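You operate a simulated robot arm through the tools that you are given. There is no shell and no other tool. Be economical: measure what you need, move in short steps, check, and stop when the job is done.

You run a simulated robot arm. Do the job below in one go: nothing can be reset, and whatever is moved stays where it is left.

Task
The pump runs dry: stop it, move its tube end to bottle No. 65, fill the jug to 400 ml.
Fine: switch off at the line.

The check looks at the end state, three seconds after you hand in, the way a careful person would. Anything else that was tipped, shoved, dropped, spilled or broken makes it a failure.

Robot
A 7-joint arm with a two-finger parallel gripper on a trunk, on a base that drives. Base frame: it is fixed to the floor where the robot stands at the start and does not move with it; the origin is under the middle of the robot, x ahead of it, y to its left, z up; the surface under the hand at the start is at about z = 86. Units: cm, degrees, N and s.
With the tool pointing down near the work surface it reaches from about 28 to 72 cm from the robot's upright axis, wherever it stands. Its first joint turns from -166.0 to 166.0 degrees. Places, roughly: blue pump tube [-100, 175, 150]; blue tube end (4x3x6 cm) [50, 50, 110]; far left pump of tank No. 26 [-110, 210, 160]; far right pump of tank No. 26 [-100, 190, 160]; feed switch on the pump table [80, -10, 110]; green pump tube [-100, 200, 150]; inner left pump of tank No. 26 [-110, 200, 160]; inner right pump of tank No. 26 [-110, 190, 160]; left pump cover on the pump table [70, 20, 110]; left pump dial on the pump table [70, 20, 120]; left pump on the pump table [70, 20, 120]; left pump switch on the pump table [70, 30, 120]; middle pump cover on the pump table [70, 10, 110]; middle pump dial on the pump table [70, 10, 120]; middle pump on the pump table [70, 10, 120]; middle pump switch on the pump table [70, 20, 120]. Payload 1.57 kg.
Tool frame: the origin (TCP) lies between the finger pads and is the grasp point; the fingertips stand 3 cm ahead of it; z points along the fingers, y is the line along which they close. The gripper opens to 8 cm. The fingers are 1.7 cm wide and 1.2 cm thick; the gripper's body (4 by 8.2 cm) begins 8 cm behind the TCP.
Orientation is that of the tool frame in the base frame, as a unit quaternion [w, x, y, z]. With the fingers straight down and closing along the base's y, the tool's x points along the base's -x, its y along +y and its z along -z.

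Tools
- The arm moves only by the tool move_arm. Its argument "steps" is a list that holds one entry, the list of rows, each a list of 7 numbers: the shift along the base's x, y, z in cm, then the turn, a rotation vector about the base's x, y, z in degrees, then the closure, from 0 (fully open) to 1 (shut). In form: [[[dx, dy, dz, wx, wy, wz, gripper], ...]]. A call has 1 to 10 rows; each row shifts and turns the commanded pose from where the row before left it. A row lasts 0.2 s, in which the tool goes at most 5 cm and 8.6 degrees; a call with a longer step from one row to the next is refused whole, and so is a gripper value outside its range. Where a pose cannot be reached the arm comes as near as it can. A force on the tool above 40 N (or 10 N above the force at the start of the call, whichever is more), or a blocked arm, ends the call early, and 0.2 s more pass. The fingers move at their own pace (about 7.2 cm/s each) and stop on an object; they squeeze with about 23 N. The grip force told is the motor's: it shows also when the fingers shut on nothing. Time passes only in rows, and 0.2 s behind the last, so rows that do not move let the fingers close. The reply holds the time, the measured pose of the TCP, the force on the tool along the base axes, the opening and the grip force, in the units named above and with some noise, with the torque about the TCP (base axes, N m) and any sound that the robot's microphone picked up.
- Cameras (640 x 400 px; columns grow to the right, rows downward): "scene" is now at [-0.06, 15.1, 143.13]; the picture's right is [0.15, -0.99, 0.00], its down [-0.44, -0.07, -0.89] and it looks along [0.88, 0.13, -0.45] (base axes); focal length 257 px, centre (320, 200). "wrist" rides on the gripper at [7.2, -0.7, -12.2] in the tool frame; the picture's right is [0.09, 1.00, 0.00], its down [-0.84, 0.08, -0.54] and it looks along [-0.54, 0.05, 0.84] (tool axes); focal length 238 px, centre (320, 200). There is no depth. A picture from a camera that has moved, and an enlarged one, comes with that camera's place and axes in the base frame and with its lens.
- grab_frame(camera): a new picture of that camera. No time passes.
- lift_body(by): slides the trunk up (or, below 0, down) by that many cm; the arm and the scene camera ride with it, the base frame stays. It gives what a move gives, with no picture.
- steer(legs): drives the robot by 1 to 6 legs, each [ahead, left, turn to the left] in cm, cm and degrees, along the robot's own axes; the way and the turn of a leg run together, so that a leg with both is an arc; at most 150 cm and 180 degrees a leg. The arm and the cameras ride along, it lands a little off, and it stops where it bumps. It gives what a move gives.
- turn_head(pan, tilt): turns the head with the scene camera to pan (to the left, within 86 degrees either way) and tilt (down, from -29 to 69), counted from straight ahead of the robot. It gives what a move gives.
- zoom(camera, box): a new picture of the part [left, top, right, bottom] of that camera's present view, enlarged. No time passes.
- close_job(): hands the job in; it is judged then, once.

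Go step by step. Nothing tells you exact positions but the pictures and the camera data: compare them with the known pose of the tool, close in by small moves and look again before you grip or let go. The budget is 120 turns and 82 pictures, counting those below and the enlarged ones. Unless the task says otherwise, let go and move clear before handing in, and close with one line.

The tools are called after "Request:" as a command line: name --argument value ..., lists and objects as JSON in quotes. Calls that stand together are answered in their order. move_arm: Moves the arm, as the interface text tells. Its arguments: {"type":"object","properties":{"steps":{"type":"array"}},"required":["steps"]} The other tools are called the same way: lift_body (by) slides the trunk up or down; steer (legs) drives the base; turn_head (pan, tilt) turns the head that bears the scene camera; grab_frame (camera) takes a picture; zoom (camera, box) takes an enlarged picture of a part of a camera's view; close_job () hands the job in.

At the start:

```text
time_s: 0.0
tcp_pos: [40.8, 5.11, 100.01]
tcp_rot: [0.0, -0.002, 1.0, 0.0]
force: [-0.6, -0.1, 0.1]
moment: [0.02, 0.01, 0.01]
width: 8.01
finger_force: 0.0
trunk travel left (down, up): [-7.5, 4.0]
robot x, y, heading: [-0.02, 0.03, 0.0]
head pan, tilt: [8.5, 26.6]
```

scene: 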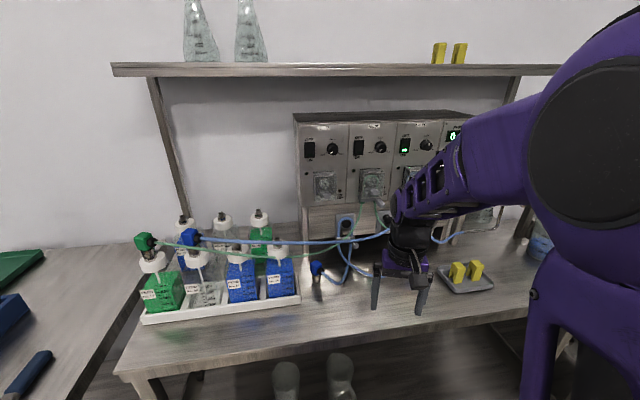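
wrist: 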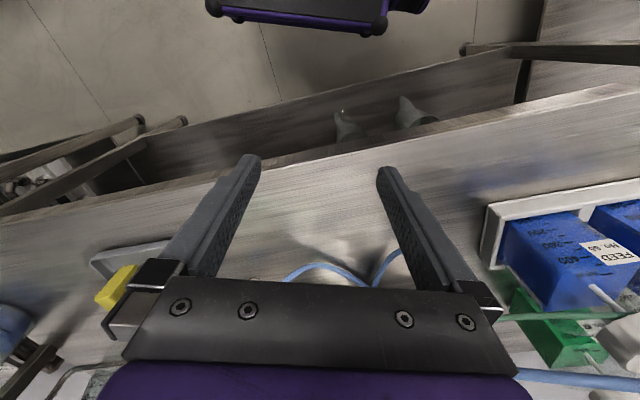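

I see a pump rack with four pumps on the table, a tray of bottles on the left and tubes running over them. I'll zoom in to see which pump is running and read the labels.

Request:
zoom --camera "scene" --box '[290, 100, 490, 225]'

Request:
zoom --camera "scene" --box '[120, 200, 340, 337]'

Request:
zoom --camera "scene" --box '[320, 190, 560, 340]'

```text
3.20 times, centred on (390, 162) of scene
camera zoom: at [-0.06, 15.1, 143.13], right [0.15, -0.99, 0.0], down [-0.44, -0.07, -0.89], along [0.88, 0.13, -0.45], focal length 823 px, centre (96, 320)
```

zoom: 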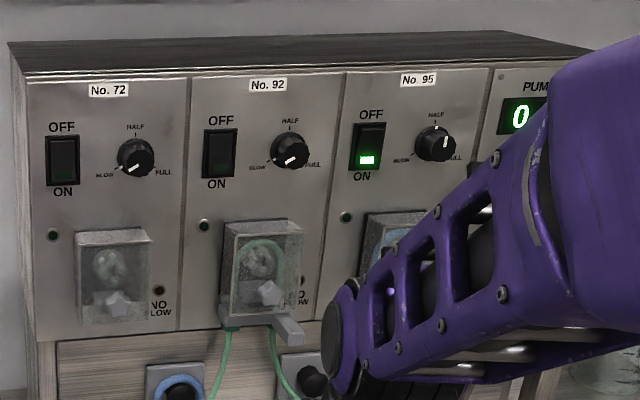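

```text
2.91 times, centred on (230, 268) of scene
camera zoom: at [-0.06, 15.1, 143.13], right [0.15, -0.99, 0.0], down [-0.44, -0.07, -0.89], along [0.88, 0.13, -0.45], focal length 748 px, centre (582, 1)
```

zoom: 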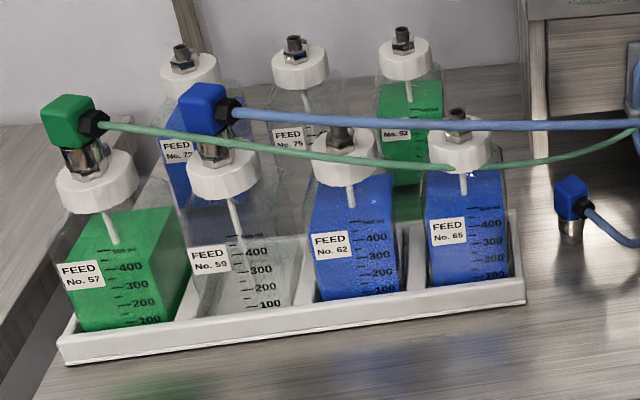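

```text
2.67 times, centred on (440, 265) of scene
camera zoom: at [-0.06, 15.1, 143.13], right [0.15, -0.99, 0.0], down [-0.44, -0.07, -0.89], along [0.88, 0.13, -0.45], focal length 686 px, centre (0, 27)
```

zoom: 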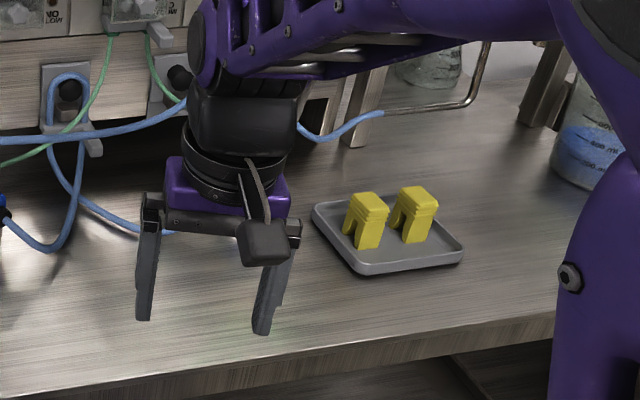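

Pump No. 95 is on, and the blue tube end sits in the empty bottle No. 50. The arm hides the right side, so I raise it and pull it back to see the rest.

Request:
move_arm --steps '[[[-2, 0, 4, 0, 0, 0, 0.0], [-2, 0, 4, 0, 0, 0, 0.0], [-2, 0, 4, 0, 0, 0, 0], [0, 4, 4, 0, 0, 0, 0], [0, 4, 4, 0, 0, 0, 0], [0, 4, 4, 0, 0, 0, 0], [0, 4, 3, 0, 0, 0, 0], [0, 4, 3, 0, 0, 0, 0], [0, 4, 3, 0, 0, 0, 0], [0, 4, 0, 0, 0, 0, 0]]]'

Request:
grab_frame --camera "scene"

```text
refused: row 4 steps farther than a row can; nothing moved
```

```text
76 pictures are left
camera scene: at [-0.06, 15.1, 143.13], right [0.15, -0.99, 0.0], down [-0.44, -0.07, -0.89], along [0.88, 0.13, -0.45], focal length 257 px, centre (320, 200)
```

scene: 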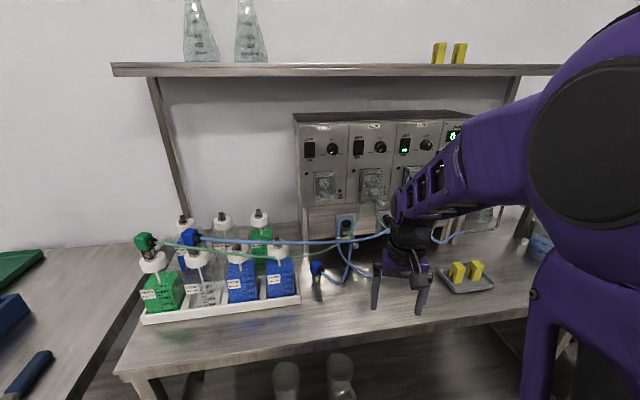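

One row was too long, so nothing moved. I'll resend it with shorter steps.

Request:
move_arm --steps '[[[-2, 0, 4, 0, 0, 0, 0], [-2, 0, 4, 0, 0, 0, 0], [-2, 0, 4, 0, 0, 0, 0], [0, 3, 3, 0, 0, 0, 0], [0, 3, 3, 0, 0, 0, 0], [0, 4, 2, 0, 0, 0, 0], [0, 4, 2, 0, 0, 0, 0], [0, 4, 2, 0, 0, 0, 0], [0, 4, 2, 0, 0, 0, 0], [0, 4, 0, 0, 0, 0, 0]]]'

Request:
grab_frame --camera "scene"

```text
time_s: 2.2
tcp_pos: [34.87, 31.02, 126.13]
tcp_rot: [0.001, -0.001, 1.0, 0.001]
force: [-0.7, 0.3, -0.1]
moment: [0.06, 0.02, 0.03]
width: 8.01
finger_force: 0.0
trunk travel left (down, up): [-7.5, 4.0]
robot x, y, heading: [0.01, 0.17, -0.1]
head pan, tilt: [8.5, 26.6]
```

```text
75 pictures are left
camera scene: at [-0.06, 15.09, 143.13], right [0.15, -0.99, 0.0], down [-0.44, -0.07, -0.89], along [0.88, 0.13, -0.45], focal length 257 px, centre (320, 200)
```

scene: 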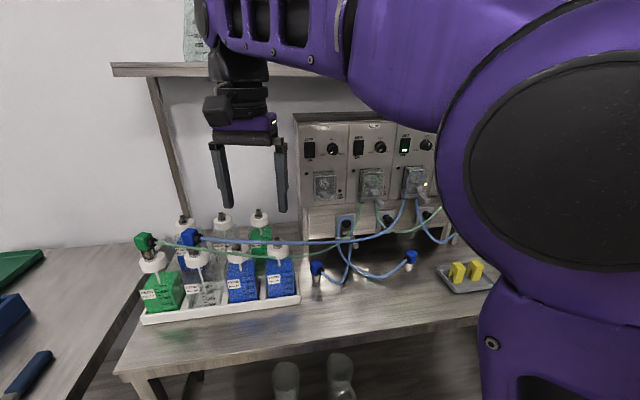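

Both ends of a spare blue tube lie on the table. I zoom in on the pumps and clamps from this view.

Request:
zoom --camera "scene" --box '[290, 120, 450, 220]'

Request:
zoom --camera "scene" --box '[290, 190, 490, 315]'

```text
4.00 times, centred on (370, 170) of scene
camera zoom: at [-0.06, 15.09, 143.13], right [0.15, -0.99, 0.0], down [-0.44, -0.07, -0.89], along [0.88, 0.13, -0.45], focal length 1028 px, centre (120, 320)
```

zoom: 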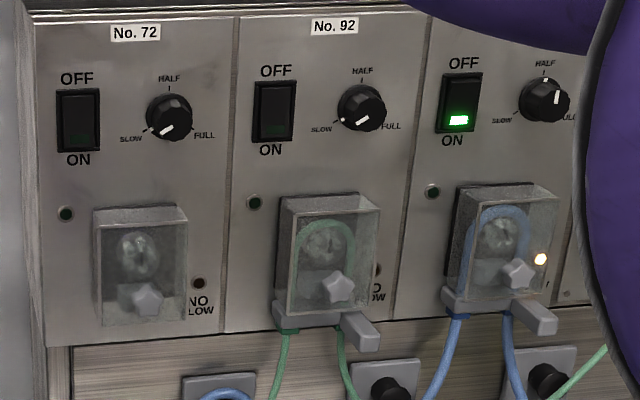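

```text
3.20 times, centred on (390, 252) of scene
camera zoom: at [-0.06, 15.09, 143.13], right [0.15, -0.99, 0.0], down [-0.44, -0.07, -0.89], along [0.88, 0.13, -0.45], focal length 823 px, centre (96, 32)
```

zoom: 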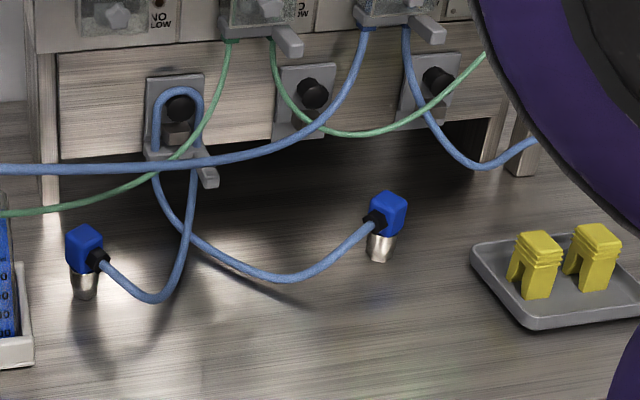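

Pump No. 95 carries the blue tube, is switched on and shows "no flow". I swing the arm far to the right to uncover the fourth panel, the spout and the jug.

Request:
move_arm --steps '[[[0, -4.8, 0, 0, 0, 0, 0], [0, -4.8, 0, 0, 0, 0, 0], [0, -4.8, 0, 0, 0, 0, 0], [0, -4.8, 0, 0, 0, 0, 0], [0, -4.8, 0, 0, 0, 0, 0], [0, -4.8, 0, 0, 0, 0, 0], [0, -4.8, 0, 0, 0, 0, 0], [0, -4.8, 0, 0, 0, 0, 0], [0, -4.8, 0, 0, 0, 0, 0], [0, -4.8, 0, 0, 0, 0, 0]]]'

Request:
move_arm --steps '[[[-3, -3.8, 0, 0, 0, 0, 0], [-3, -3.8, 0, 0, 0, 0, 0], [-3, -3.8, 0, 0, 0, 0, 0], [-3, -3.8, 0, 0, 0, 0, 0], [-3, -3.8, 0, 0, 0, 0, 0], [-3, -3.8, 0, 0, 0, 0, 0]]]'

Request:
grab_frame --camera "scene"

```text
time_s: 4.4
tcp_pos: [34.77, -16.93, 125.97]
tcp_rot: [0.0, 0.0, 1.0, 0.0]
force: [-0.1, -0.2, -0.6]
moment: [-0.02, 0.03, -0.01]
width: 8.0
finger_force: 0.0
trunk travel left (down, up): [-7.5, 4.0]
robot x, y, heading: [0.13, 0.05, -0.2]
head pan, tilt: [8.5, 26.6]
```

```text
time_s: 5.8
tcp_pos: [16.76, -39.83, 126.01]
tcp_rot: [0.002, 0.0, 1.0, -0.001]
force: [0.3, 0.3, -0.2]
moment: [0.0, -0.01, -0.01]
width: 8.02
finger_force: 0.0
trunk travel left (down, up): [-7.5, 4.0]
robot x, y, heading: [0.25, 0.51, 0.1]
head pan, tilt: [8.5, 26.6]
```

```text
72 pictures are left
camera scene: at [-0.07, 15.11, 143.13], right [0.15, -0.99, 0.0], down [-0.44, -0.07, -0.89], along [0.88, 0.13, -0.45], focal length 257 px, centre (320, 200)
```

scene: 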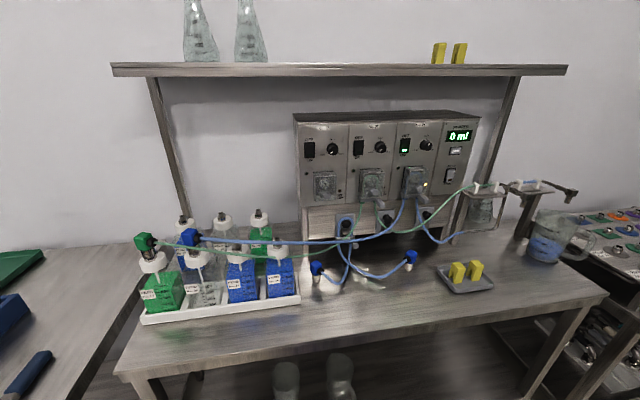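

Now the whole bench is in view. I zoom in on the right end: the meter panel, the tubes and the jug.

Request:
zoom --camera "scene" --box '[390, 115, 490, 178]'

Request:
zoom --camera "scene" --box '[420, 165, 600, 278]'

Request:
zoom --camera "scene" --box '[130, 200, 310, 313]'

```text
6.35 times, centred on (440, 146) of scene
camera zoom: at [-0.07, 15.11, 143.13], right [0.15, -0.99, 0.0], down [-0.44, -0.07, -0.89], along [0.88, 0.13, -0.45], focal length 1632 px, centre (-442, 540)
```

zoom: 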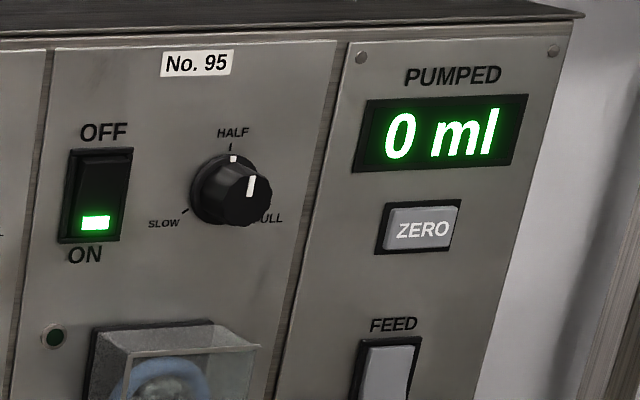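

```text
3.54 times, centred on (510, 222) of scene
camera zoom: at [-0.07, 15.11, 143.13], right [0.15, -0.99, 0.0], down [-0.44, -0.07, -0.89], along [0.88, 0.13, -0.45], focal length 910 px, centre (-353, 124)
```

zoom: 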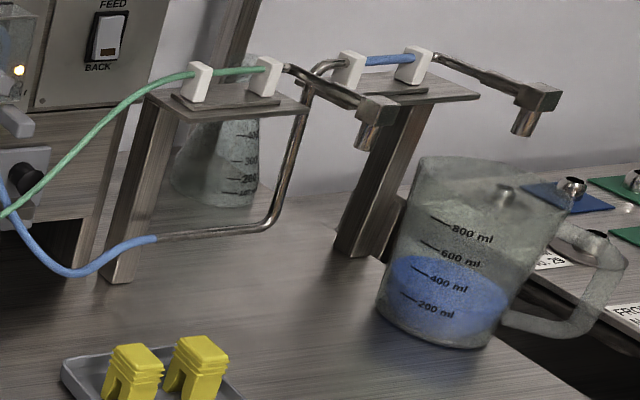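

```text
3.54 times, centred on (220, 256) of scene
camera zoom: at [-0.07, 15.11, 143.13], right [0.15, -0.99, 0.0], down [-0.44, -0.07, -0.89], along [0.88, 0.13, -0.45], focal length 910 px, centre (674, 0)
```

zoom: 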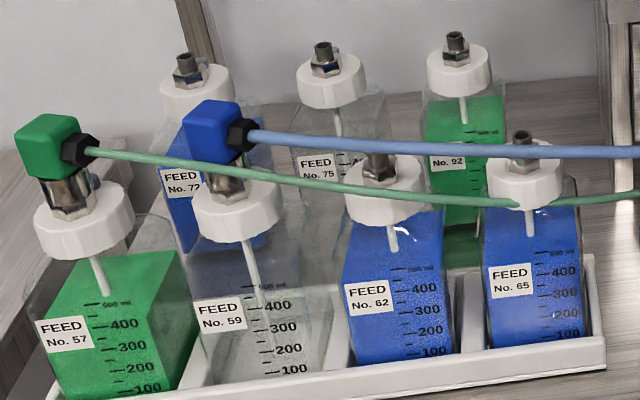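

The jug already holds some blue liquid, and there is a FEED/BACK switch. I look closer at both, and at the knobs under the pumps.

Request:
zoom --camera "scene" --box '[520, 200, 590, 270]'

Request:
zoom --camera "scene" --box '[400, 155, 464, 195]'

Request:
zoom --camera "scene" --box '[300, 195, 460, 295]'

```text
5.71 times, centred on (555, 235) of scene
camera zoom: at [-0.07, 15.11, 143.13], right [0.15, -0.99, 0.0], down [-0.44, -0.07, -0.89], along [0.88, 0.13, -0.45], focal length 1469 px, centre (-1023, 0)
```

zoom: 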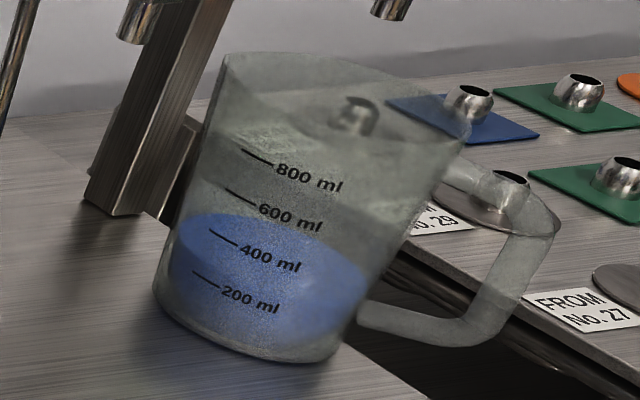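

```text
10.00 times, centred on (432, 175) of scene
camera zoom: at [-0.07, 15.11, 143.13], right [0.15, -0.99, 0.0], down [-0.44, -0.07, -0.89], along [0.88, 0.13, -0.45], focal length 2571 px, centre (-800, 450)
```

zoom: 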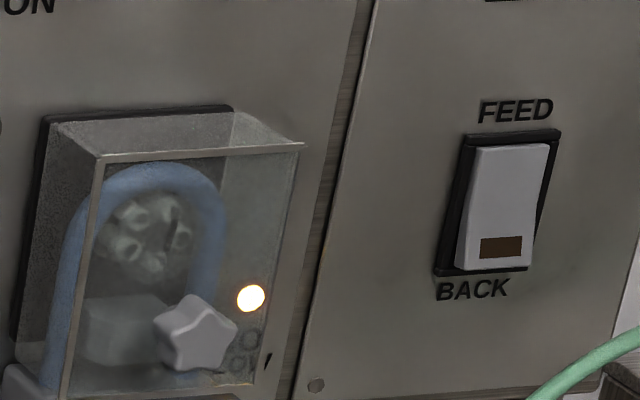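

```text
4.00 times, centred on (380, 245) of scene
camera zoom: at [-0.07, 15.11, 143.13], right [0.15, -0.99, 0.0], down [-0.44, -0.07, -0.89], along [0.88, 0.13, -0.45], focal length 1028 px, centre (80, 20)
```

zoom: 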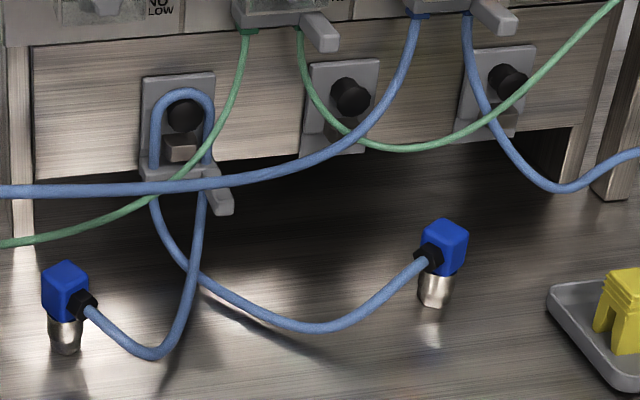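

The feed switch is set to FEED, and the bench stands about 18° turned from my axes. I turn to face it squarely and move a little closer and to the right.

Request:
steer --legs '[[0, 0, 18.2], [6, -8, 0]]'

Request:
turn_head --pan 0 --tilt 27

Request:
grab_frame --camera "scene"

```text
time_s: 8.3
tcp_pos: [36.59, -38.25, 125.79]
tcp_rot: [-0.001, -0.157, 0.988, 0.0]
force: [-0.3, 0.1, 0.0]
moment: [-0.02, 0.01, 0.05]
width: 7.97
finger_force: 0.1
trunk travel left (down, up): [-7.5, 4.0]
robot x, y, heading: [8.13, -5.7, 18.2]
head pan, tilt: [8.5, 26.6]
```

```text
time_s: 9.0
tcp_pos: [36.58, -38.24, 126.02]
tcp_rot: [0.0, -0.157, 0.988, 0.0]
force: [-0.6, -0.1, 0.1]
moment: [0.02, -0.02, 0.02]
width: 8.01
finger_force: 0.0
trunk travel left (down, up): [-7.5, 4.0]
robot x, y, heading: [8.42, -5.75, 18.1]
head pan, tilt: [0.0, 27.0]
```

```text
65 pictures are left
camera scene: at [3.85, 7.39, 143.06], right [0.31, -0.95, 0.0], down [-0.43, -0.14, -0.89], along [0.85, 0.28, -0.45], focal length 257 px, centre (320, 200)
```

scene: 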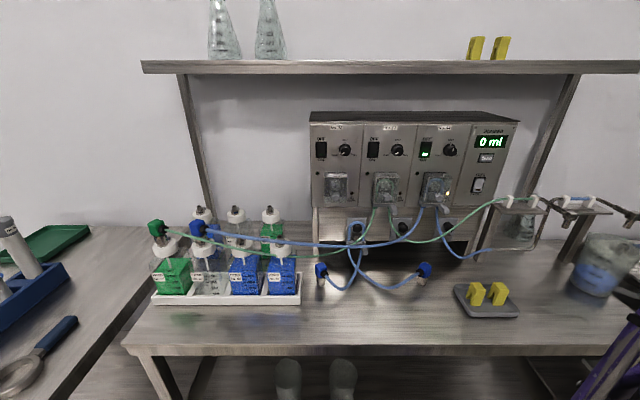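

The picture and the earlier one place the pump-95 switch at about (73, 2, 124.7). I zoom in to size the rocker.

Request:
zoom --camera "scene" --box '[410, 120, 522, 190]'

```text
5.71 times, centred on (466, 155) of scene
camera zoom: at [3.85, 7.39, 143.06], right [0.31, -0.95, 0.0], down [-0.43, -0.14, -0.89], along [0.85, 0.28, -0.45], focal length 1469 px, centre (-514, 457)
```

zoom: 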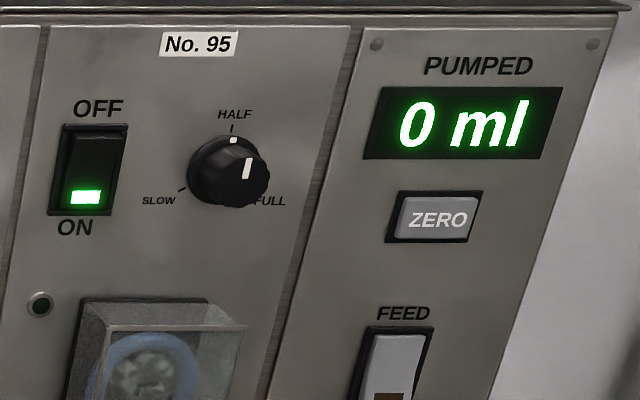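

The rocker is about 2.0 cm wide and 4 cm tall, with OFF at the top. I swing the tool level, fingers shut and stacked vertically, and stop about 8 cm in front of it.

Request:
move_arm --steps '[[[1.766, 2.443, 0, 5.829, -2.947, -4.619, 1], [1.766, 2.443, 0, 5.829, -2.947, -4.619, 1], [1.766, 2.443, 0, 5.829, -2.947, -4.619, 1], [1.766, 2.443, 0, 5.829, -2.947, -4.619, 1], [1.766, 2.443, 0, 5.829, -2.947, -4.619, 1], [1.766, 2.443, 0, 5.829, -2.947, -4.619, 1], [1.766, 2.443, 0, 5.829, -2.947, -4.619, 1], [1.766, 2.443, 0, 5.829, -2.947, -4.619, 1]]]'

Request:
move_arm --steps '[[[1.766, 2.443, 0, 5.829, -2.947, -4.619, 1], [1.766, 2.443, 0, 5.829, -2.947, -4.619, 1], [1.766, 2.443, 0, 5.829, -2.947, -4.619, 1], [1.766, 2.443, 0, 5.829, -2.947, -4.619, 1], [1.766, 2.443, 0, 5.829, -2.947, -4.619, 1], [1.766, 2.443, 0, 5.829, -2.947, -4.619, 1], [1.766, 2.443, 0, 5.829, -2.947, -4.619, 1]]]'

Request:
grab_frame --camera "scene"

Request:
grab_frame --camera "wrist"

```text
time_s: 11.0
tcp_pos: [51.92, -18.59, 123.47]
tcp_rot: [0.226, 0.178, 0.89, 0.353]
force: [-0.3, -0.3, -0.4]
moment: [-0.01, -0.01, 0.03]
width: 0.01
finger_force: 21.0
trunk travel left (down, up): [-7.5, 4.0]
robot x, y, heading: [7.82, -5.45, 18.0]
head pan, tilt: [0.0, 27.0]
stopped in row 8: the arm was blocked; the commanded pose is now the measured one
```

```text
time_s: 12.6
tcp_pos: [64.15, -1.69, 123.63]
tcp_rot: [0.393, 0.415, 0.576, 0.584]
force: [0.5, -0.3, -0.9]
moment: [0.01, -0.03, -0.01]
width: 0.01
finger_force: 21.0
trunk travel left (down, up): [-7.5, 4.0]
robot x, y, heading: [8.1, -5.45, 18.1]
head pan, tilt: [0.0, 27.0]
```

```text
63 pictures are left
camera scene: at [3.89, 7.29, 143.13], right [0.3, -0.95, 0.0], down [-0.43, -0.13, -0.89], along [0.85, 0.27, -0.45], focal length 257 px, centre (320, 200)
```

scene: 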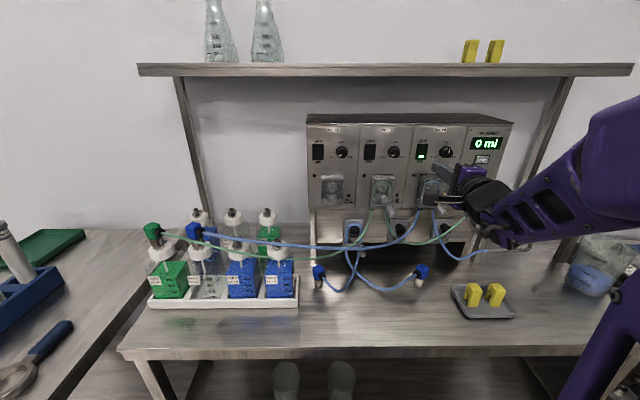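

```text
62 pictures are left
camera wrist: at [50.11, 0.76, 123.25], right [-0.01, 0.06, 1.0], down [-0.22, -0.97, 0.05], along [0.98, -0.22, 0.02], focal length 238 px, centre (320, 200)
```

wrist: 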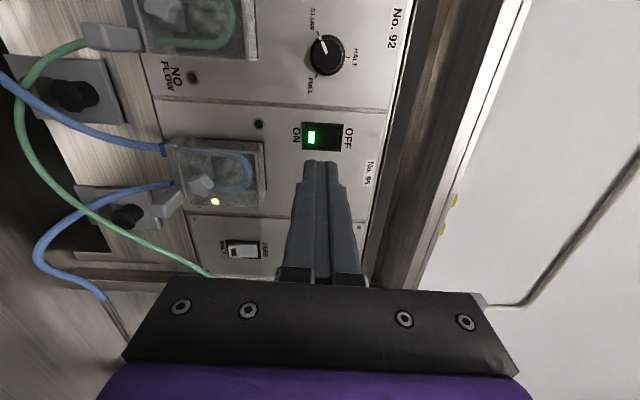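

The fingertips point right at the switch, a bit low for the OFF half. I raise 1.2 cm, shift slightly left and close in to about 2 cm.

Request:
move_arm --steps '[[[-0.09, 0.28, 1.2, 0, 0, 0, 1], [2.37, 0.78, 0, 0, 0, 0, 1], [2.37, 0.78, 0, 0, 0, 0, 1], [0, 0, 0, 0, 0, 0, 1]]]'

Request:
grab_frame --camera "wrist"

```text
time_s: 13.6
tcp_pos: [68.98, 0.22, 124.82]
tcp_rot: [0.391, 0.415, 0.577, 0.585]
force: [0.3, -0.2, 0.8]
moment: [-0.05, -0.02, -0.02]
width: 0.0
finger_force: 22.0
trunk travel left (down, up): [-7.5, 4.0]
robot x, y, heading: [8.15, -5.62, 18.3]
head pan, tilt: [0.0, 27.0]
```

```text
61 pictures are left
camera wrist: at [54.86, 2.69, 124.46], right [-0.01, 0.06, 1.0], down [-0.21, -0.98, 0.05], along [0.98, -0.21, 0.02], focal length 238 px, centre (320, 200)
```

wrist: 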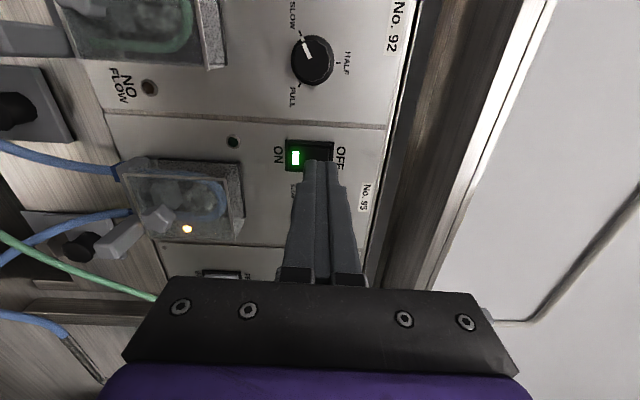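

Lined up on the OFF half. I push forward slowly until the force shows contact.

Request:
move_arm --steps '[[[0.88, 0.49, 0, 0, 0, 0, 1], [0.47, 0.16, 0, 0, 0, 0, 1], [0.47, 0.16, 0, 0, 0, 0, 1], [0.47, 0.16, 0, 0, 0, 0, 1]]]'

Request:
grab_frame --camera "wrist"

```text
time_s: 14.6
tcp_pos: [71.07, 1.27, 124.8]
tcp_rot: [0.391, 0.415, 0.577, 0.585]
force: [0.6, 0.1, 0.8]
moment: [0.01, -0.01, 0.0]
width: 0.0
finger_force: 21.2
trunk travel left (down, up): [-7.5, 4.0]
robot x, y, heading: [8.36, -5.74, 18.0]
head pan, tilt: [0.0, 27.0]
```

```text
60 pictures are left
camera wrist: at [57.13, 3.63, 124.44], right [-0.01, 0.06, 1.0], down [-0.21, -0.98, 0.05], along [0.98, -0.21, 0.02], focal length 238 px, centre (320, 200)
```

wrist: 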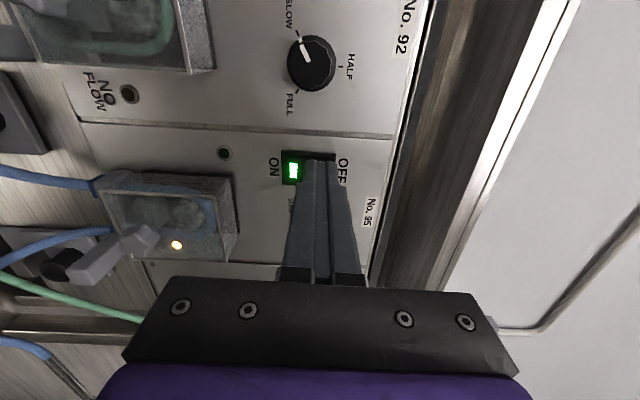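

No contact yet. I keep going with small steps and a slight shift to the right.

Request:
move_arm --steps '[[[0.53, -0.03, 0, 0, 0, 0, 1], [0.38, 0.12, 0, 0, 0, 0, 1], [0.38, 0.12, 0, 0, 0, 0, 1], [0.38, 0.12, 0, 0, 0, 0, 1]]]'

Request:
grab_frame --camera "wrist"

```text
time_s: 15.6
tcp_pos: [72.75, 1.45, 124.8]
tcp_rot: [0.39, 0.416, 0.577, 0.585]
force: [0.6, 0.1, -0.3]
moment: [0.03, 0.0, -0.03]
width: 0.0
finger_force: 21.0
trunk travel left (down, up): [-7.5, 4.0]
robot x, y, heading: [8.03, -5.53, 18.3]
head pan, tilt: [0.0, 27.0]
```

```text
59 pictures are left
camera wrist: at [58.81, 3.96, 124.45], right [-0.01, 0.06, 1.0], down [-0.21, -0.98, 0.05], along [0.98, -0.21, 0.02], focal length 238 px, centre (320, 200)
```

wrist: 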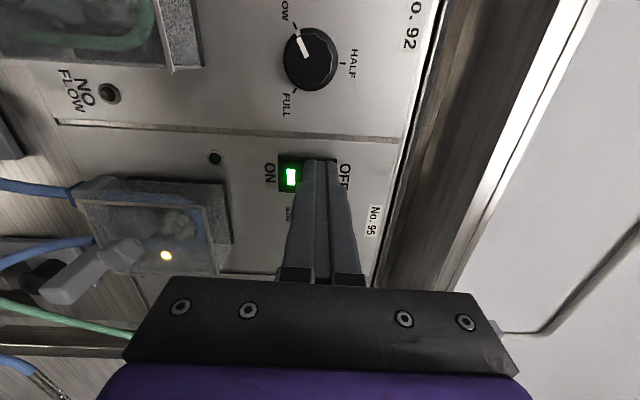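

Still free of contact, and the switch centre lies about 0.4 cm further right. I correct that and continue.

Request:
move_arm --steps '[[[0.5, -0.26, 0, 0, 0, 0, 1], [0.38, 0.12, 0, 0, 0, 0, 1], [0.38, 0.12, 0, 0, 0, 0, 1], [0.38, 0.12, 0, 0, 0, 0, 1]]]'

Request:
grab_frame --camera "wrist"

```text
time_s: 16.4
tcp_pos: [73.5, 1.36, 124.8]
tcp_rot: [0.391, 0.414, 0.576, 0.586]
force: [-29.1, -3.9, 2.5]
moment: [-0.06, 0.23, 0.0]
width: 0.01
finger_force: 21.5
trunk travel left (down, up): [-7.5, 4.0]
robot x, y, heading: [8.25, -5.49, 17.8]
head pan, tilt: [0.0, 27.0]
heard: click
stopped in row 4: the force on the tool passed its limit at 46 N (the readings are from after the stop); the commanded pose is now the measured one
```

```text
58 pictures are left
camera wrist: at [59.52, 3.78, 124.48], right [-0.01, 0.06, 1.0], down [-0.21, -0.98, 0.05], along [0.98, -0.21, 0.02], focal length 238 px, centre (320, 200)
```

wrist: 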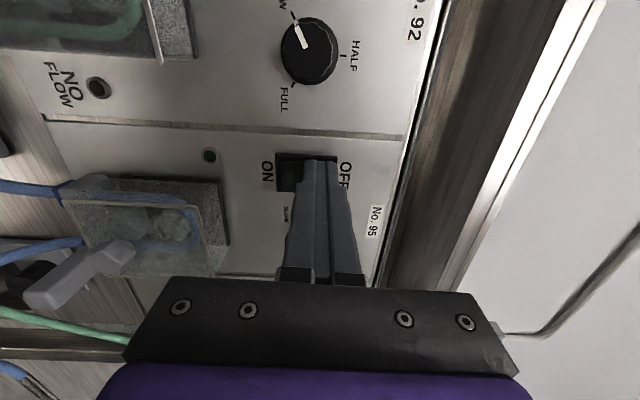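

Click: pump No. 95 is off and its lamps are dark. I back off and turn the tool to point down, with the fingers closing front to back, ready for the tube end.

Request:
move_arm --steps '[[[-3.8, -1.25, 0, 0, 0, 0, 1], [-3.8, -1.25, 0, 0, 0, 0, 1], [-3.8, -1.25, 0, 0, 0, 0, 1], [0, 0, 2, -2.55, 7.77, 0, 0.5], [0, 0, 2, -2.55, 7.77, 0, 0.5], [0, 0, 2, -2.55, 7.77, 0, 0.5], [0, 0, 2, -2.55, 7.77, 0, 0.5], [0, 0, 2, -2.55, 7.77, 0, 0.5], [0, 0, 2, -2.55, 7.77, 0, 0.5]]]'

Request:
move_arm --steps '[[[-1, 3, 0, -2.55, 7.77, 0, 0], [-1, 3, 0, -2.55, 7.77, 0, 0], [-1, 3, 0, -2.55, 7.77, 0, 0], [-1, 3, 0, -2.55, 7.77, 0, 0], [-1, 3, 0, -2.55, 7.77, 0, 0], [-1, 3, 0, 0, 0, 0, 0]]]'

Request:
grab_frame --camera "scene"

Request:
grab_frame --camera "wrist"

```text
time_s: 18.4
tcp_pos: [62.55, -2.37, 136.66]
tcp_rot: [0.181, 0.56, 0.754, 0.292]
force: [0.5, 1.2, 0.7]
moment: [-0.03, 0.01, 0.04]
width: 4.0
finger_force: 0.0
trunk travel left (down, up): [-7.5, 4.0]
robot x, y, heading: [8.09, -5.37, 18.2]
head pan, tilt: [0.0, 27.0]
```

```text
time_s: 19.9
tcp_pos: [49.21, 13.04, 135.39]
tcp_rot: [-0.017, 0.6, 0.8, 0.008]
force: [-0.9, -0.4, -0.3]
moment: [0.0, -0.04, -0.03]
width: 8.0
finger_force: 0.1
out of reach, approached as far as the arm can: row 4, 5, 6
trunk travel left (down, up): [-7.5, 4.0]
robot x, y, heading: [8.33, -5.76, 18.4]
head pan, tilt: [0.0, 27.0]
```

```text
57 pictures are left
camera scene: at [3.66, 7.46, 143.05], right [0.31, -0.95, 0.0], down [-0.43, -0.14, -0.89], along [0.85, 0.28, -0.45], focal length 257 px, centre (320, 200)
```

scene: 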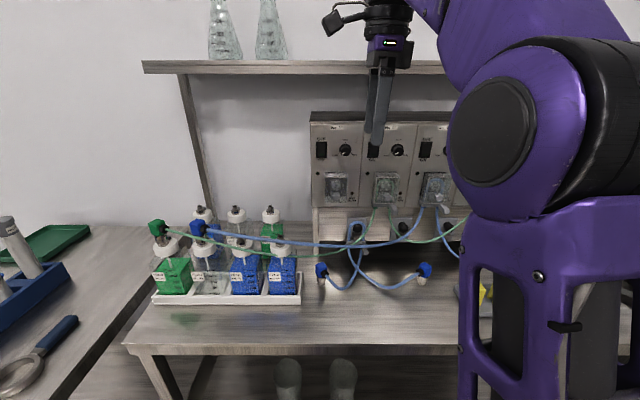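

```text
56 pictures are left
camera wrist: at [46.69, 19.21, 147.78], right [0.93, 0.37, -0.01], down [0.32, -0.8, 0.51], along [0.18, -0.47, -0.86], focal length 238 px, centre (320, 200)
```

wrist: 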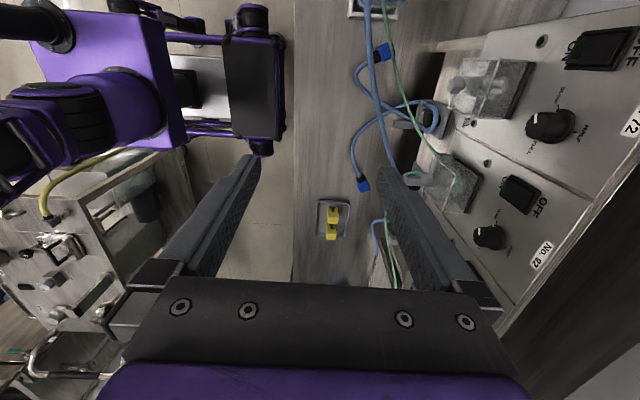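

The tool points down now and was too high to reach further. I measure the bottles and the tube end from here.

Request:
zoom --camera "scene" --box '[140, 195, 310, 301]'

```text
3.76 times, centred on (225, 248) of scene
camera zoom: at [3.66, 7.46, 143.05], right [0.31, -0.95, 0.0], down [-0.43, -0.14, -0.89], along [0.85, 0.28, -0.45], focal length 968 px, centre (678, 19)
```

zoom: 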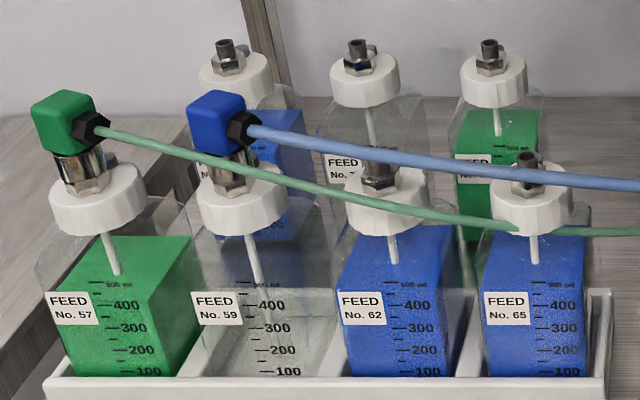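

The tube end is at about (u −37, v 61) in bench terms, at the edge of my reach, so I shift the robot 20 cm left and then look with the wrist camera.

Request:
steer --legs '[[0, 20, 0]]'

Request:
grab_frame --camera "scene"

Request:
grab_frame --camera "wrist"

```text
time_s: 22.4
tcp_pos: [43.32, 31.75, 135.32]
tcp_rot: [-0.019, 0.601, 0.799, 0.008]
force: [0.3, -0.1, 0.2]
moment: [0.01, -0.02, 0.01]
width: 7.99
finger_force: 0.1
trunk travel left (down, up): [-7.5, 4.0]
robot x, y, heading: [2.15, 13.47, 17.9]
head pan, tilt: [0.0, 27.0]
```

```text
54 pictures are left
camera scene: at [-2.38, 26.33, 143.06], right [0.31, -0.95, 0.0], down [-0.43, -0.14, -0.89], along [0.85, 0.28, -0.45], focal length 257 px, centre (320, 200)
```

scene: 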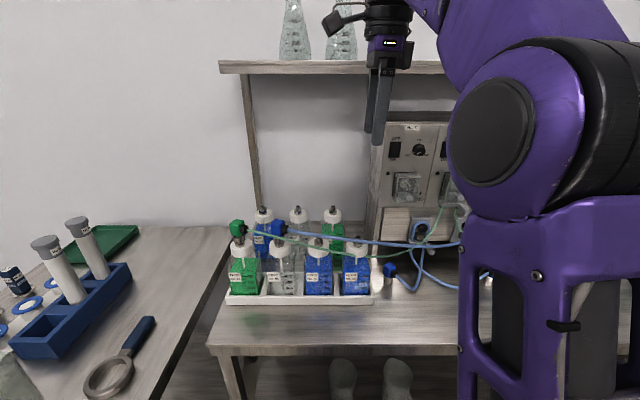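

```text
53 pictures are left
camera wrist: at [40.76, 37.97, 147.73], right [0.93, 0.36, -0.01], down [0.32, -0.8, 0.51], along [0.18, -0.47, -0.86], focal length 238 px, centre (320, 200)
```

wrist: 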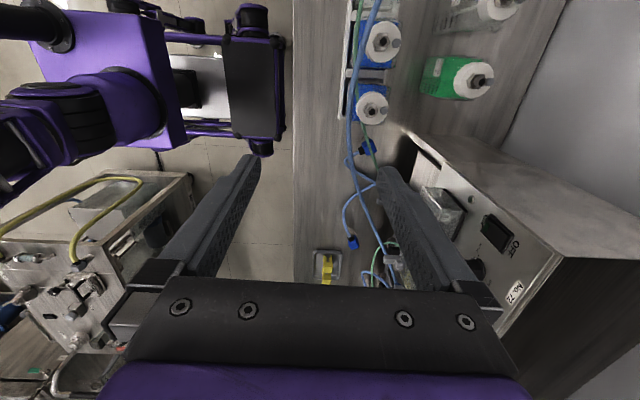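

The wrist view puts bottle 65's nipple near (52.6, 34.7, 104) and the bottle spacing at 9.6 cm, so the tube end is near (47, 53). I move above it and square up the tool.

Request:
move_arm --steps '[[[0.7, 3.6, -2, -2, -1.2, 2.1, 0], [0.6, 3.6, -2, 0, 0, 0, 0], [0.6, 3.6, -2, 0, 0, 0, 0], [0.6, 3.6, -2, 0, 0, 0, 0], [0.6, 3.6, -2, 0, 0, 0, 0], [0.6, 3.6, -2, 0, 0, 0, 0], [0, 0, 0, 0, 0, 0, 0]]]'

Request:
grab_frame --camera "wrist"

Request:
grab_frame --camera "scene"

```text
time_s: 24.0
tcp_pos: [46.96, 53.3, 123.24]
tcp_rot: [0.0, 0.587, 0.81, 0.0]
force: [0.9, -0.5, 0.3]
moment: [-0.04, -0.01, -0.04]
width: 8.0
finger_force: 0.0
trunk travel left (down, up): [-7.5, 4.0]
robot x, y, heading: [2.18, 13.28, 17.7]
head pan, tilt: [0.0, 27.0]
```

```text
52 pictures are left
camera wrist: at [43.98, 59.94, 135.49], right [0.92, 0.4, 0.0], down [0.33, -0.77, 0.54], along [0.22, -0.5, -0.84], focal length 238 px, centre (320, 200)
```

wrist: 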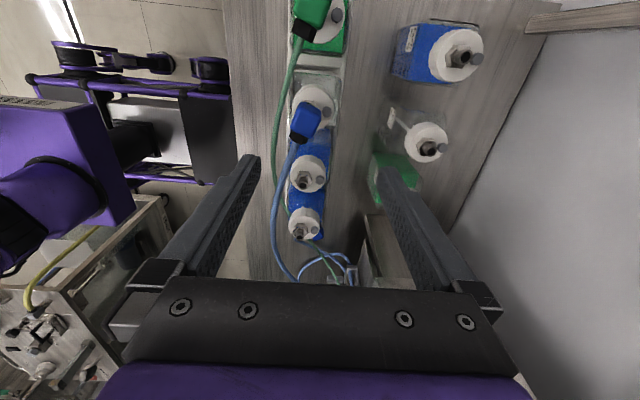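

```text
51 pictures are left
camera scene: at [-2.36, 26.35, 143.06], right [0.31, -0.95, 0.0], down [-0.43, -0.14, -0.89], along [0.85, 0.28, -0.45], focal length 257 px, centre (320, 200)
```

scene: 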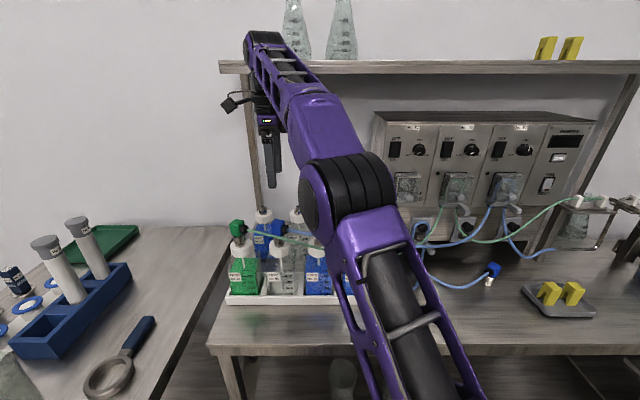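

The blue block is just in front of and below the hand. I zoom in to get its centre and angle.

Request:
zoom --camera "wrist" --box '[260, 80, 360, 142]'

Request:
zoom --camera "scene" --box '[215, 110, 345, 300]'

```text
6.40 times, centred on (310, 111) of wrist
camera zoom: at [43.98, 59.94, 135.49], right [0.92, 0.4, 0.0], down [0.33, -0.77, 0.54], along [0.22, -0.5, -0.84], focal length 1525 px, centre (384, 770)
```

zoom: 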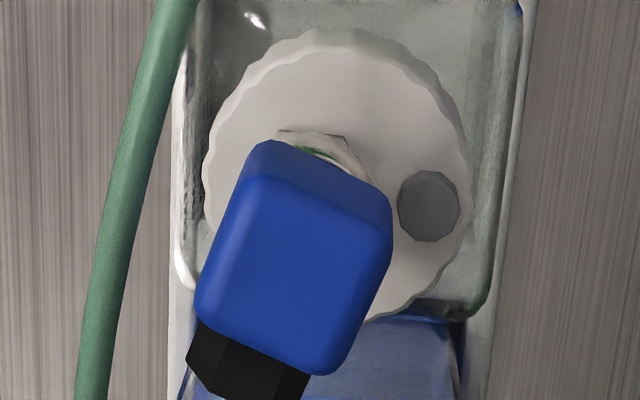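

```text
2.11 times, centred on (280, 205) of scene
camera zoom: at [-2.36, 26.35, 143.06], right [0.31, -0.95, 0.0], down [-0.43, -0.14, -0.89], along [0.85, 0.28, -0.45], focal length 541 px, centre (404, 190)
```

zoom: 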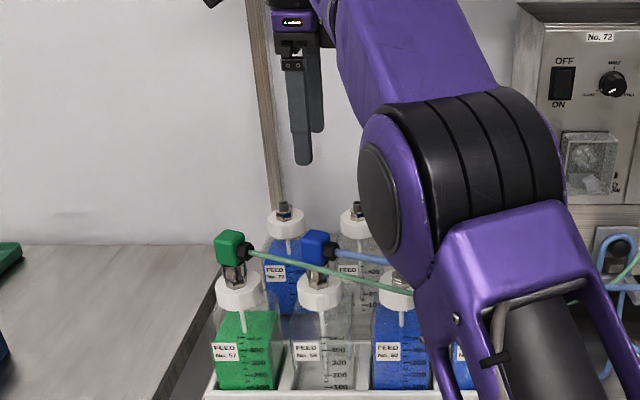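

The block is square to the base axes at about (45.5, 52.9), top near z 110, and the green tube runs about 3 cm in front of it. I turn the tool to close along x, half close the fingers and come down to just above it.

Request:
move_arm --steps '[[[-0.5, -0.15, -2, 0, 0, -6.07, 0.375], [-0.5, -0.15, -2, 0, 0, -6.07, 0.375], [-0.46, -0.15, -2, 0, 0, -6.07, 0.375], [0, 0, -1, 0, 0, 0, 0.375], [0, 0, 0, 0, 0, 0, 0.375]]]'

Request:
grab_frame --camera "wrist"

Request:
zoom --camera "scene" --box '[215, 180, 345, 262]'

```text
time_s: 25.2
tcp_pos: [45.45, 52.79, 116.29]
tcp_rot: [-0.001, 0.708, 0.707, 0.001]
force: [-0.6, 0.0, 0.1]
moment: [0.0, 0.0, 0.02]
width: 4.99
finger_force: 0.3
trunk travel left (down, up): [-7.5, 4.0]
robot x, y, heading: [2.26, 13.14, 17.9]
head pan, tilt: [0.0, 27.0]
```

```text
48 pictures are left
camera wrist: at [44.73, 60.01, 128.46], right [1.0, 0.09, 0.0], down [0.08, -0.84, 0.54], along [0.05, -0.54, -0.84], focal length 238 px, centre (320, 200)
```

wrist: 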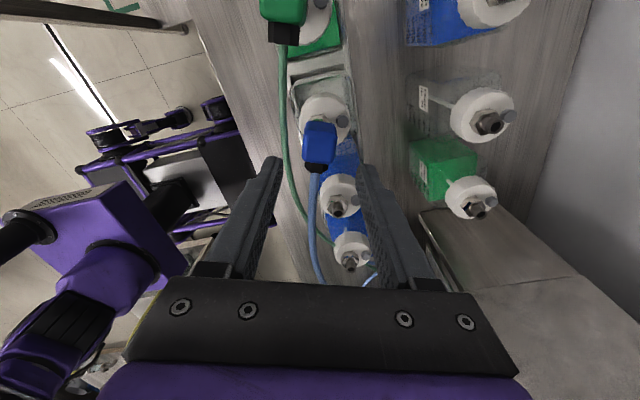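

```text
4.88 times, centred on (280, 221) of scene
camera zoom: at [-2.38, 26.33, 143.06], right [0.31, -0.95, 0.0], down [-0.43, -0.14, -0.89], along [0.85, 0.28, -0.45], focal length 1254 px, centre (515, 98)
```

zoom: 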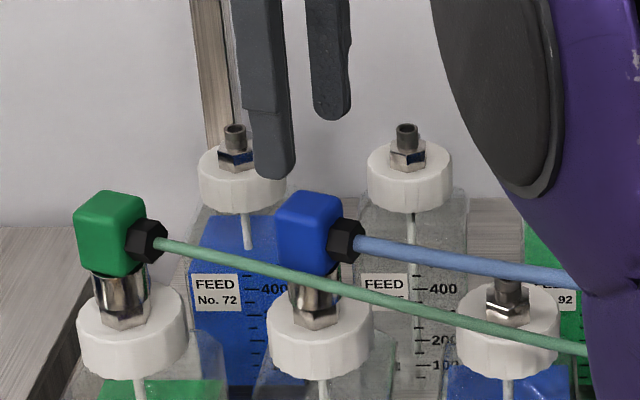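

The block spans z 106.7–110.7 and the green tube passes in front of it at about 107.5, so I grip the upper part with the fingertips at 108.3. I lower to there without closing yet.

Request:
move_arm --steps '[[[-0.1, 0.5, -2, 0, 0, 0, 0.375], [0, 0, -2, 0, 0, 0, 0.375], [0, 0, -1, 0, 0, 0, 0.375], [0, 0, 0, 0, 0, 0, 0.375]]]'

Request:
zoom --camera "wrist" --box '[240, 80, 400, 180]'

Request:
zoom --camera "scene" --box '[215, 180, 345, 262]'

```text
time_s: 26.2
tcp_pos: [45.27, 53.4, 111.29]
tcp_rot: [-0.001, 0.707, 0.707, 0.001]
force: [-0.4, -0.5, -0.8]
moment: [0.03, -0.01, 0.02]
width: 5.02
finger_force: 0.1
trunk travel left (down, up): [-7.5, 4.0]
robot x, y, heading: [1.91, 12.98, 17.9]
head pan, tilt: [0.0, 27.0]
```

```text
4.00 times, centred on (320, 130) of wrist
camera zoom: at [44.62, 60.51, 123.47], right [1.0, 0.09, 0.0], down [0.08, -0.84, 0.54], along [0.05, -0.54, -0.84], focal length 953 px, centre (320, 480)
```

zoom: 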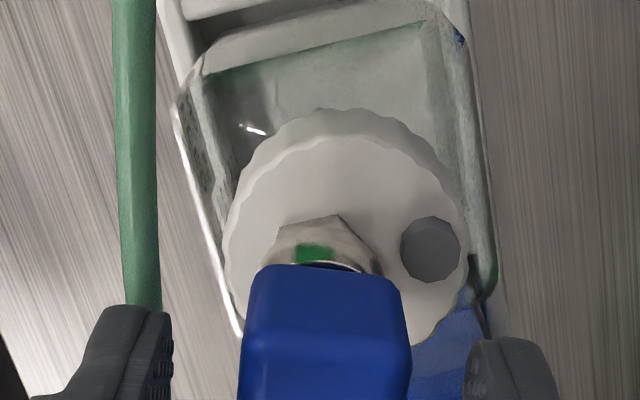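

```text
4.88 times, centred on (280, 221) of scene
camera zoom: at [-2.38, 26.33, 143.06], right [0.31, -0.95, 0.0], down [-0.43, -0.14, -0.89], along [0.85, 0.28, -0.45], focal length 1254 px, centre (515, 98)
```

zoom: 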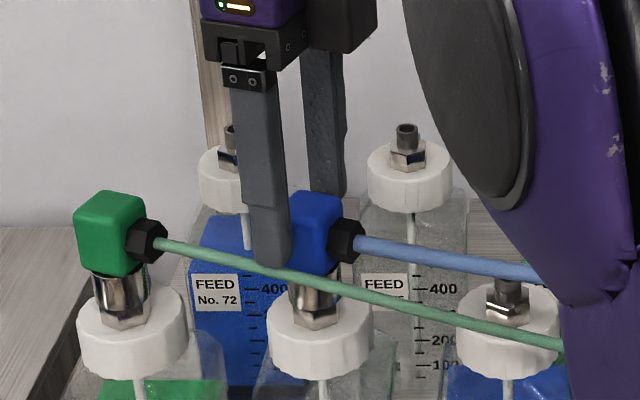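

The fingers straddle the block evenly and clear the green tube. I shift 0.6 cm toward the block's middle and close.

Request:
move_arm --steps '[[[0.05, -0.6, 0, 0, 0, 0, 0.375], [0, 0, 0, 0, 0, 0, 0.7], [0, 0, 0, 0, 0, 0, 1], [0, 0, 0, 0, 0, 0, 1]]]'

Request:
zoom --camera "scene" --box '[215, 180, 345, 262]'

```text
time_s: 27.2
tcp_pos: [45.35, 52.67, 111.28]
tcp_rot: [0.0, 0.708, 0.707, 0.001]
force: [-0.2, -0.5, 1.5]
moment: [0.06, -0.01, -0.15]
width: 2.71
finger_force: 22.9
trunk travel left (down, up): [-7.5, 4.0]
robot x, y, heading: [2.05, 13.35, 18.0]
head pan, tilt: [0.0, 27.0]
```

```text
4.88 times, centred on (280, 221) of scene
camera zoom: at [-2.38, 26.32, 143.06], right [0.31, -0.95, 0.0], down [-0.43, -0.14, -0.89], along [0.85, 0.28, -0.45], focal length 1254 px, centre (515, 98)
```

zoom: 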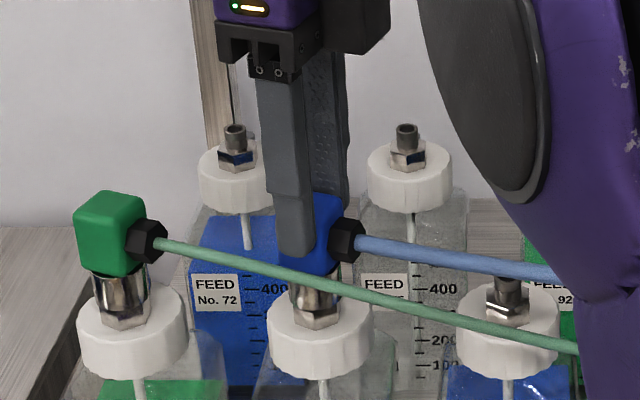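

Gripped at 2.7 cm width. I pull straight up in small steps.

Request:
move_arm --steps '[[[0, 0, 0.5, 0, 0, 0, 1], [0, 0, 0.8, 0, 0, 0, 1], [0, 0, 1, 0, 0, 0, 1], [0, 0, 1, 0, 0, 0, 1], [0, 0, 1, 0, 0, 0, 1], [0, 0, 1, 0, 0, 0, 1], [0, 0, 1, 0, 0, 0, 1]]]'

Request:
zoom --camera "scene" --box '[215, 170, 345, 252]'

```text
time_s: 28.8
tcp_pos: [45.48, 52.75, 117.57]
tcp_rot: [0.0, 0.707, 0.707, 0.0]
force: [-0.9, -0.8, -0.7]
moment: [0.02, 0.01, 0.02]
width: 2.72
finger_force: 22.8
trunk travel left (down, up): [-7.5, 4.0]
robot x, y, heading: [1.66, 13.15, 18.2]
head pan, tilt: [0.0, 27.0]
```

```text
4.88 times, centred on (280, 211) of scene
camera zoom: at [-2.37, 26.33, 143.06], right [0.31, -0.95, 0.0], down [-0.43, -0.14, -0.89], along [0.85, 0.28, -0.45], focal length 1254 px, centre (515, 146)
```

zoom: 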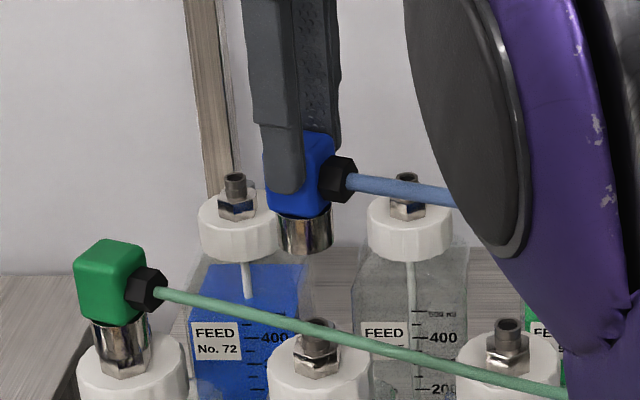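

The tube end is free, with its collar clear of bottle 59. I carry it about 20 cm along the tray to above bottle 65.

Request:
move_arm --steps '[[[0, 0, 1.5, 0, 0, 0, 1], [1.04, -3.1, 0, 0, 0, 0, 1], [1.04, -3.1, 0, 0, 0, 0, 1], [1.04, -3.1, 0, 0, 0, 0, 1], [1.04, -3.1, 0, 0, 0, 0, 1], [1.04, -3.1, 0, 0, 0, 0, 1], [1.04, -3.1, 0, 0, 0, 0, 1], [0, 0, 0, 0, 0, 0, 1]]]'

Request:
grab_frame --camera "wrist"

Request:
grab_frame --camera "scene"

```text
time_s: 30.6
tcp_pos: [51.73, 34.19, 119.21]
tcp_rot: [0.0, 0.707, 0.707, 0.0]
force: [1.3, -1.3, -0.9]
moment: [0.04, 0.02, 0.01]
width: 2.73
finger_force: 22.7
trunk travel left (down, up): [-7.5, 4.0]
robot x, y, heading: [1.98, 13.62, 18.0]
head pan, tilt: [0.0, 27.0]
```

```text
42 pictures are left
camera wrist: at [50.98, 41.28, 131.29], right [1.0, 0.09, 0.0], down [0.08, -0.84, 0.54], along [0.05, -0.54, -0.84], focal length 238 px, centre (320, 200)
```

wrist: 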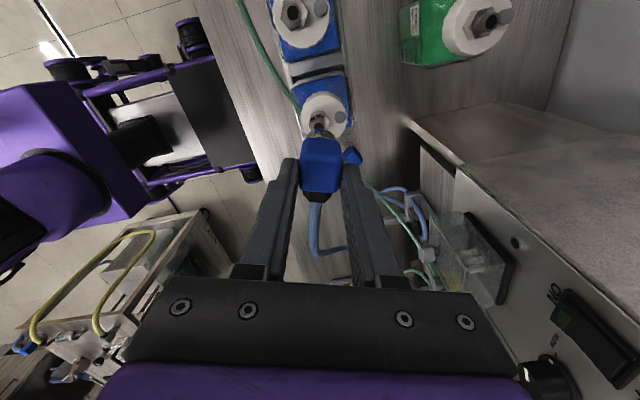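

```text
41 pictures are left
camera scene: at [-2.37, 26.32, 143.06], right [0.31, -0.95, 0.0], down [-0.43, -0.14, -0.89], along [0.85, 0.28, -0.45], focal length 257 px, centre (320, 200)
```

scene: 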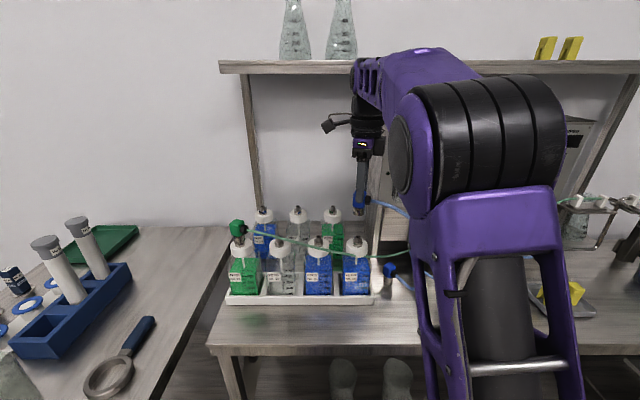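

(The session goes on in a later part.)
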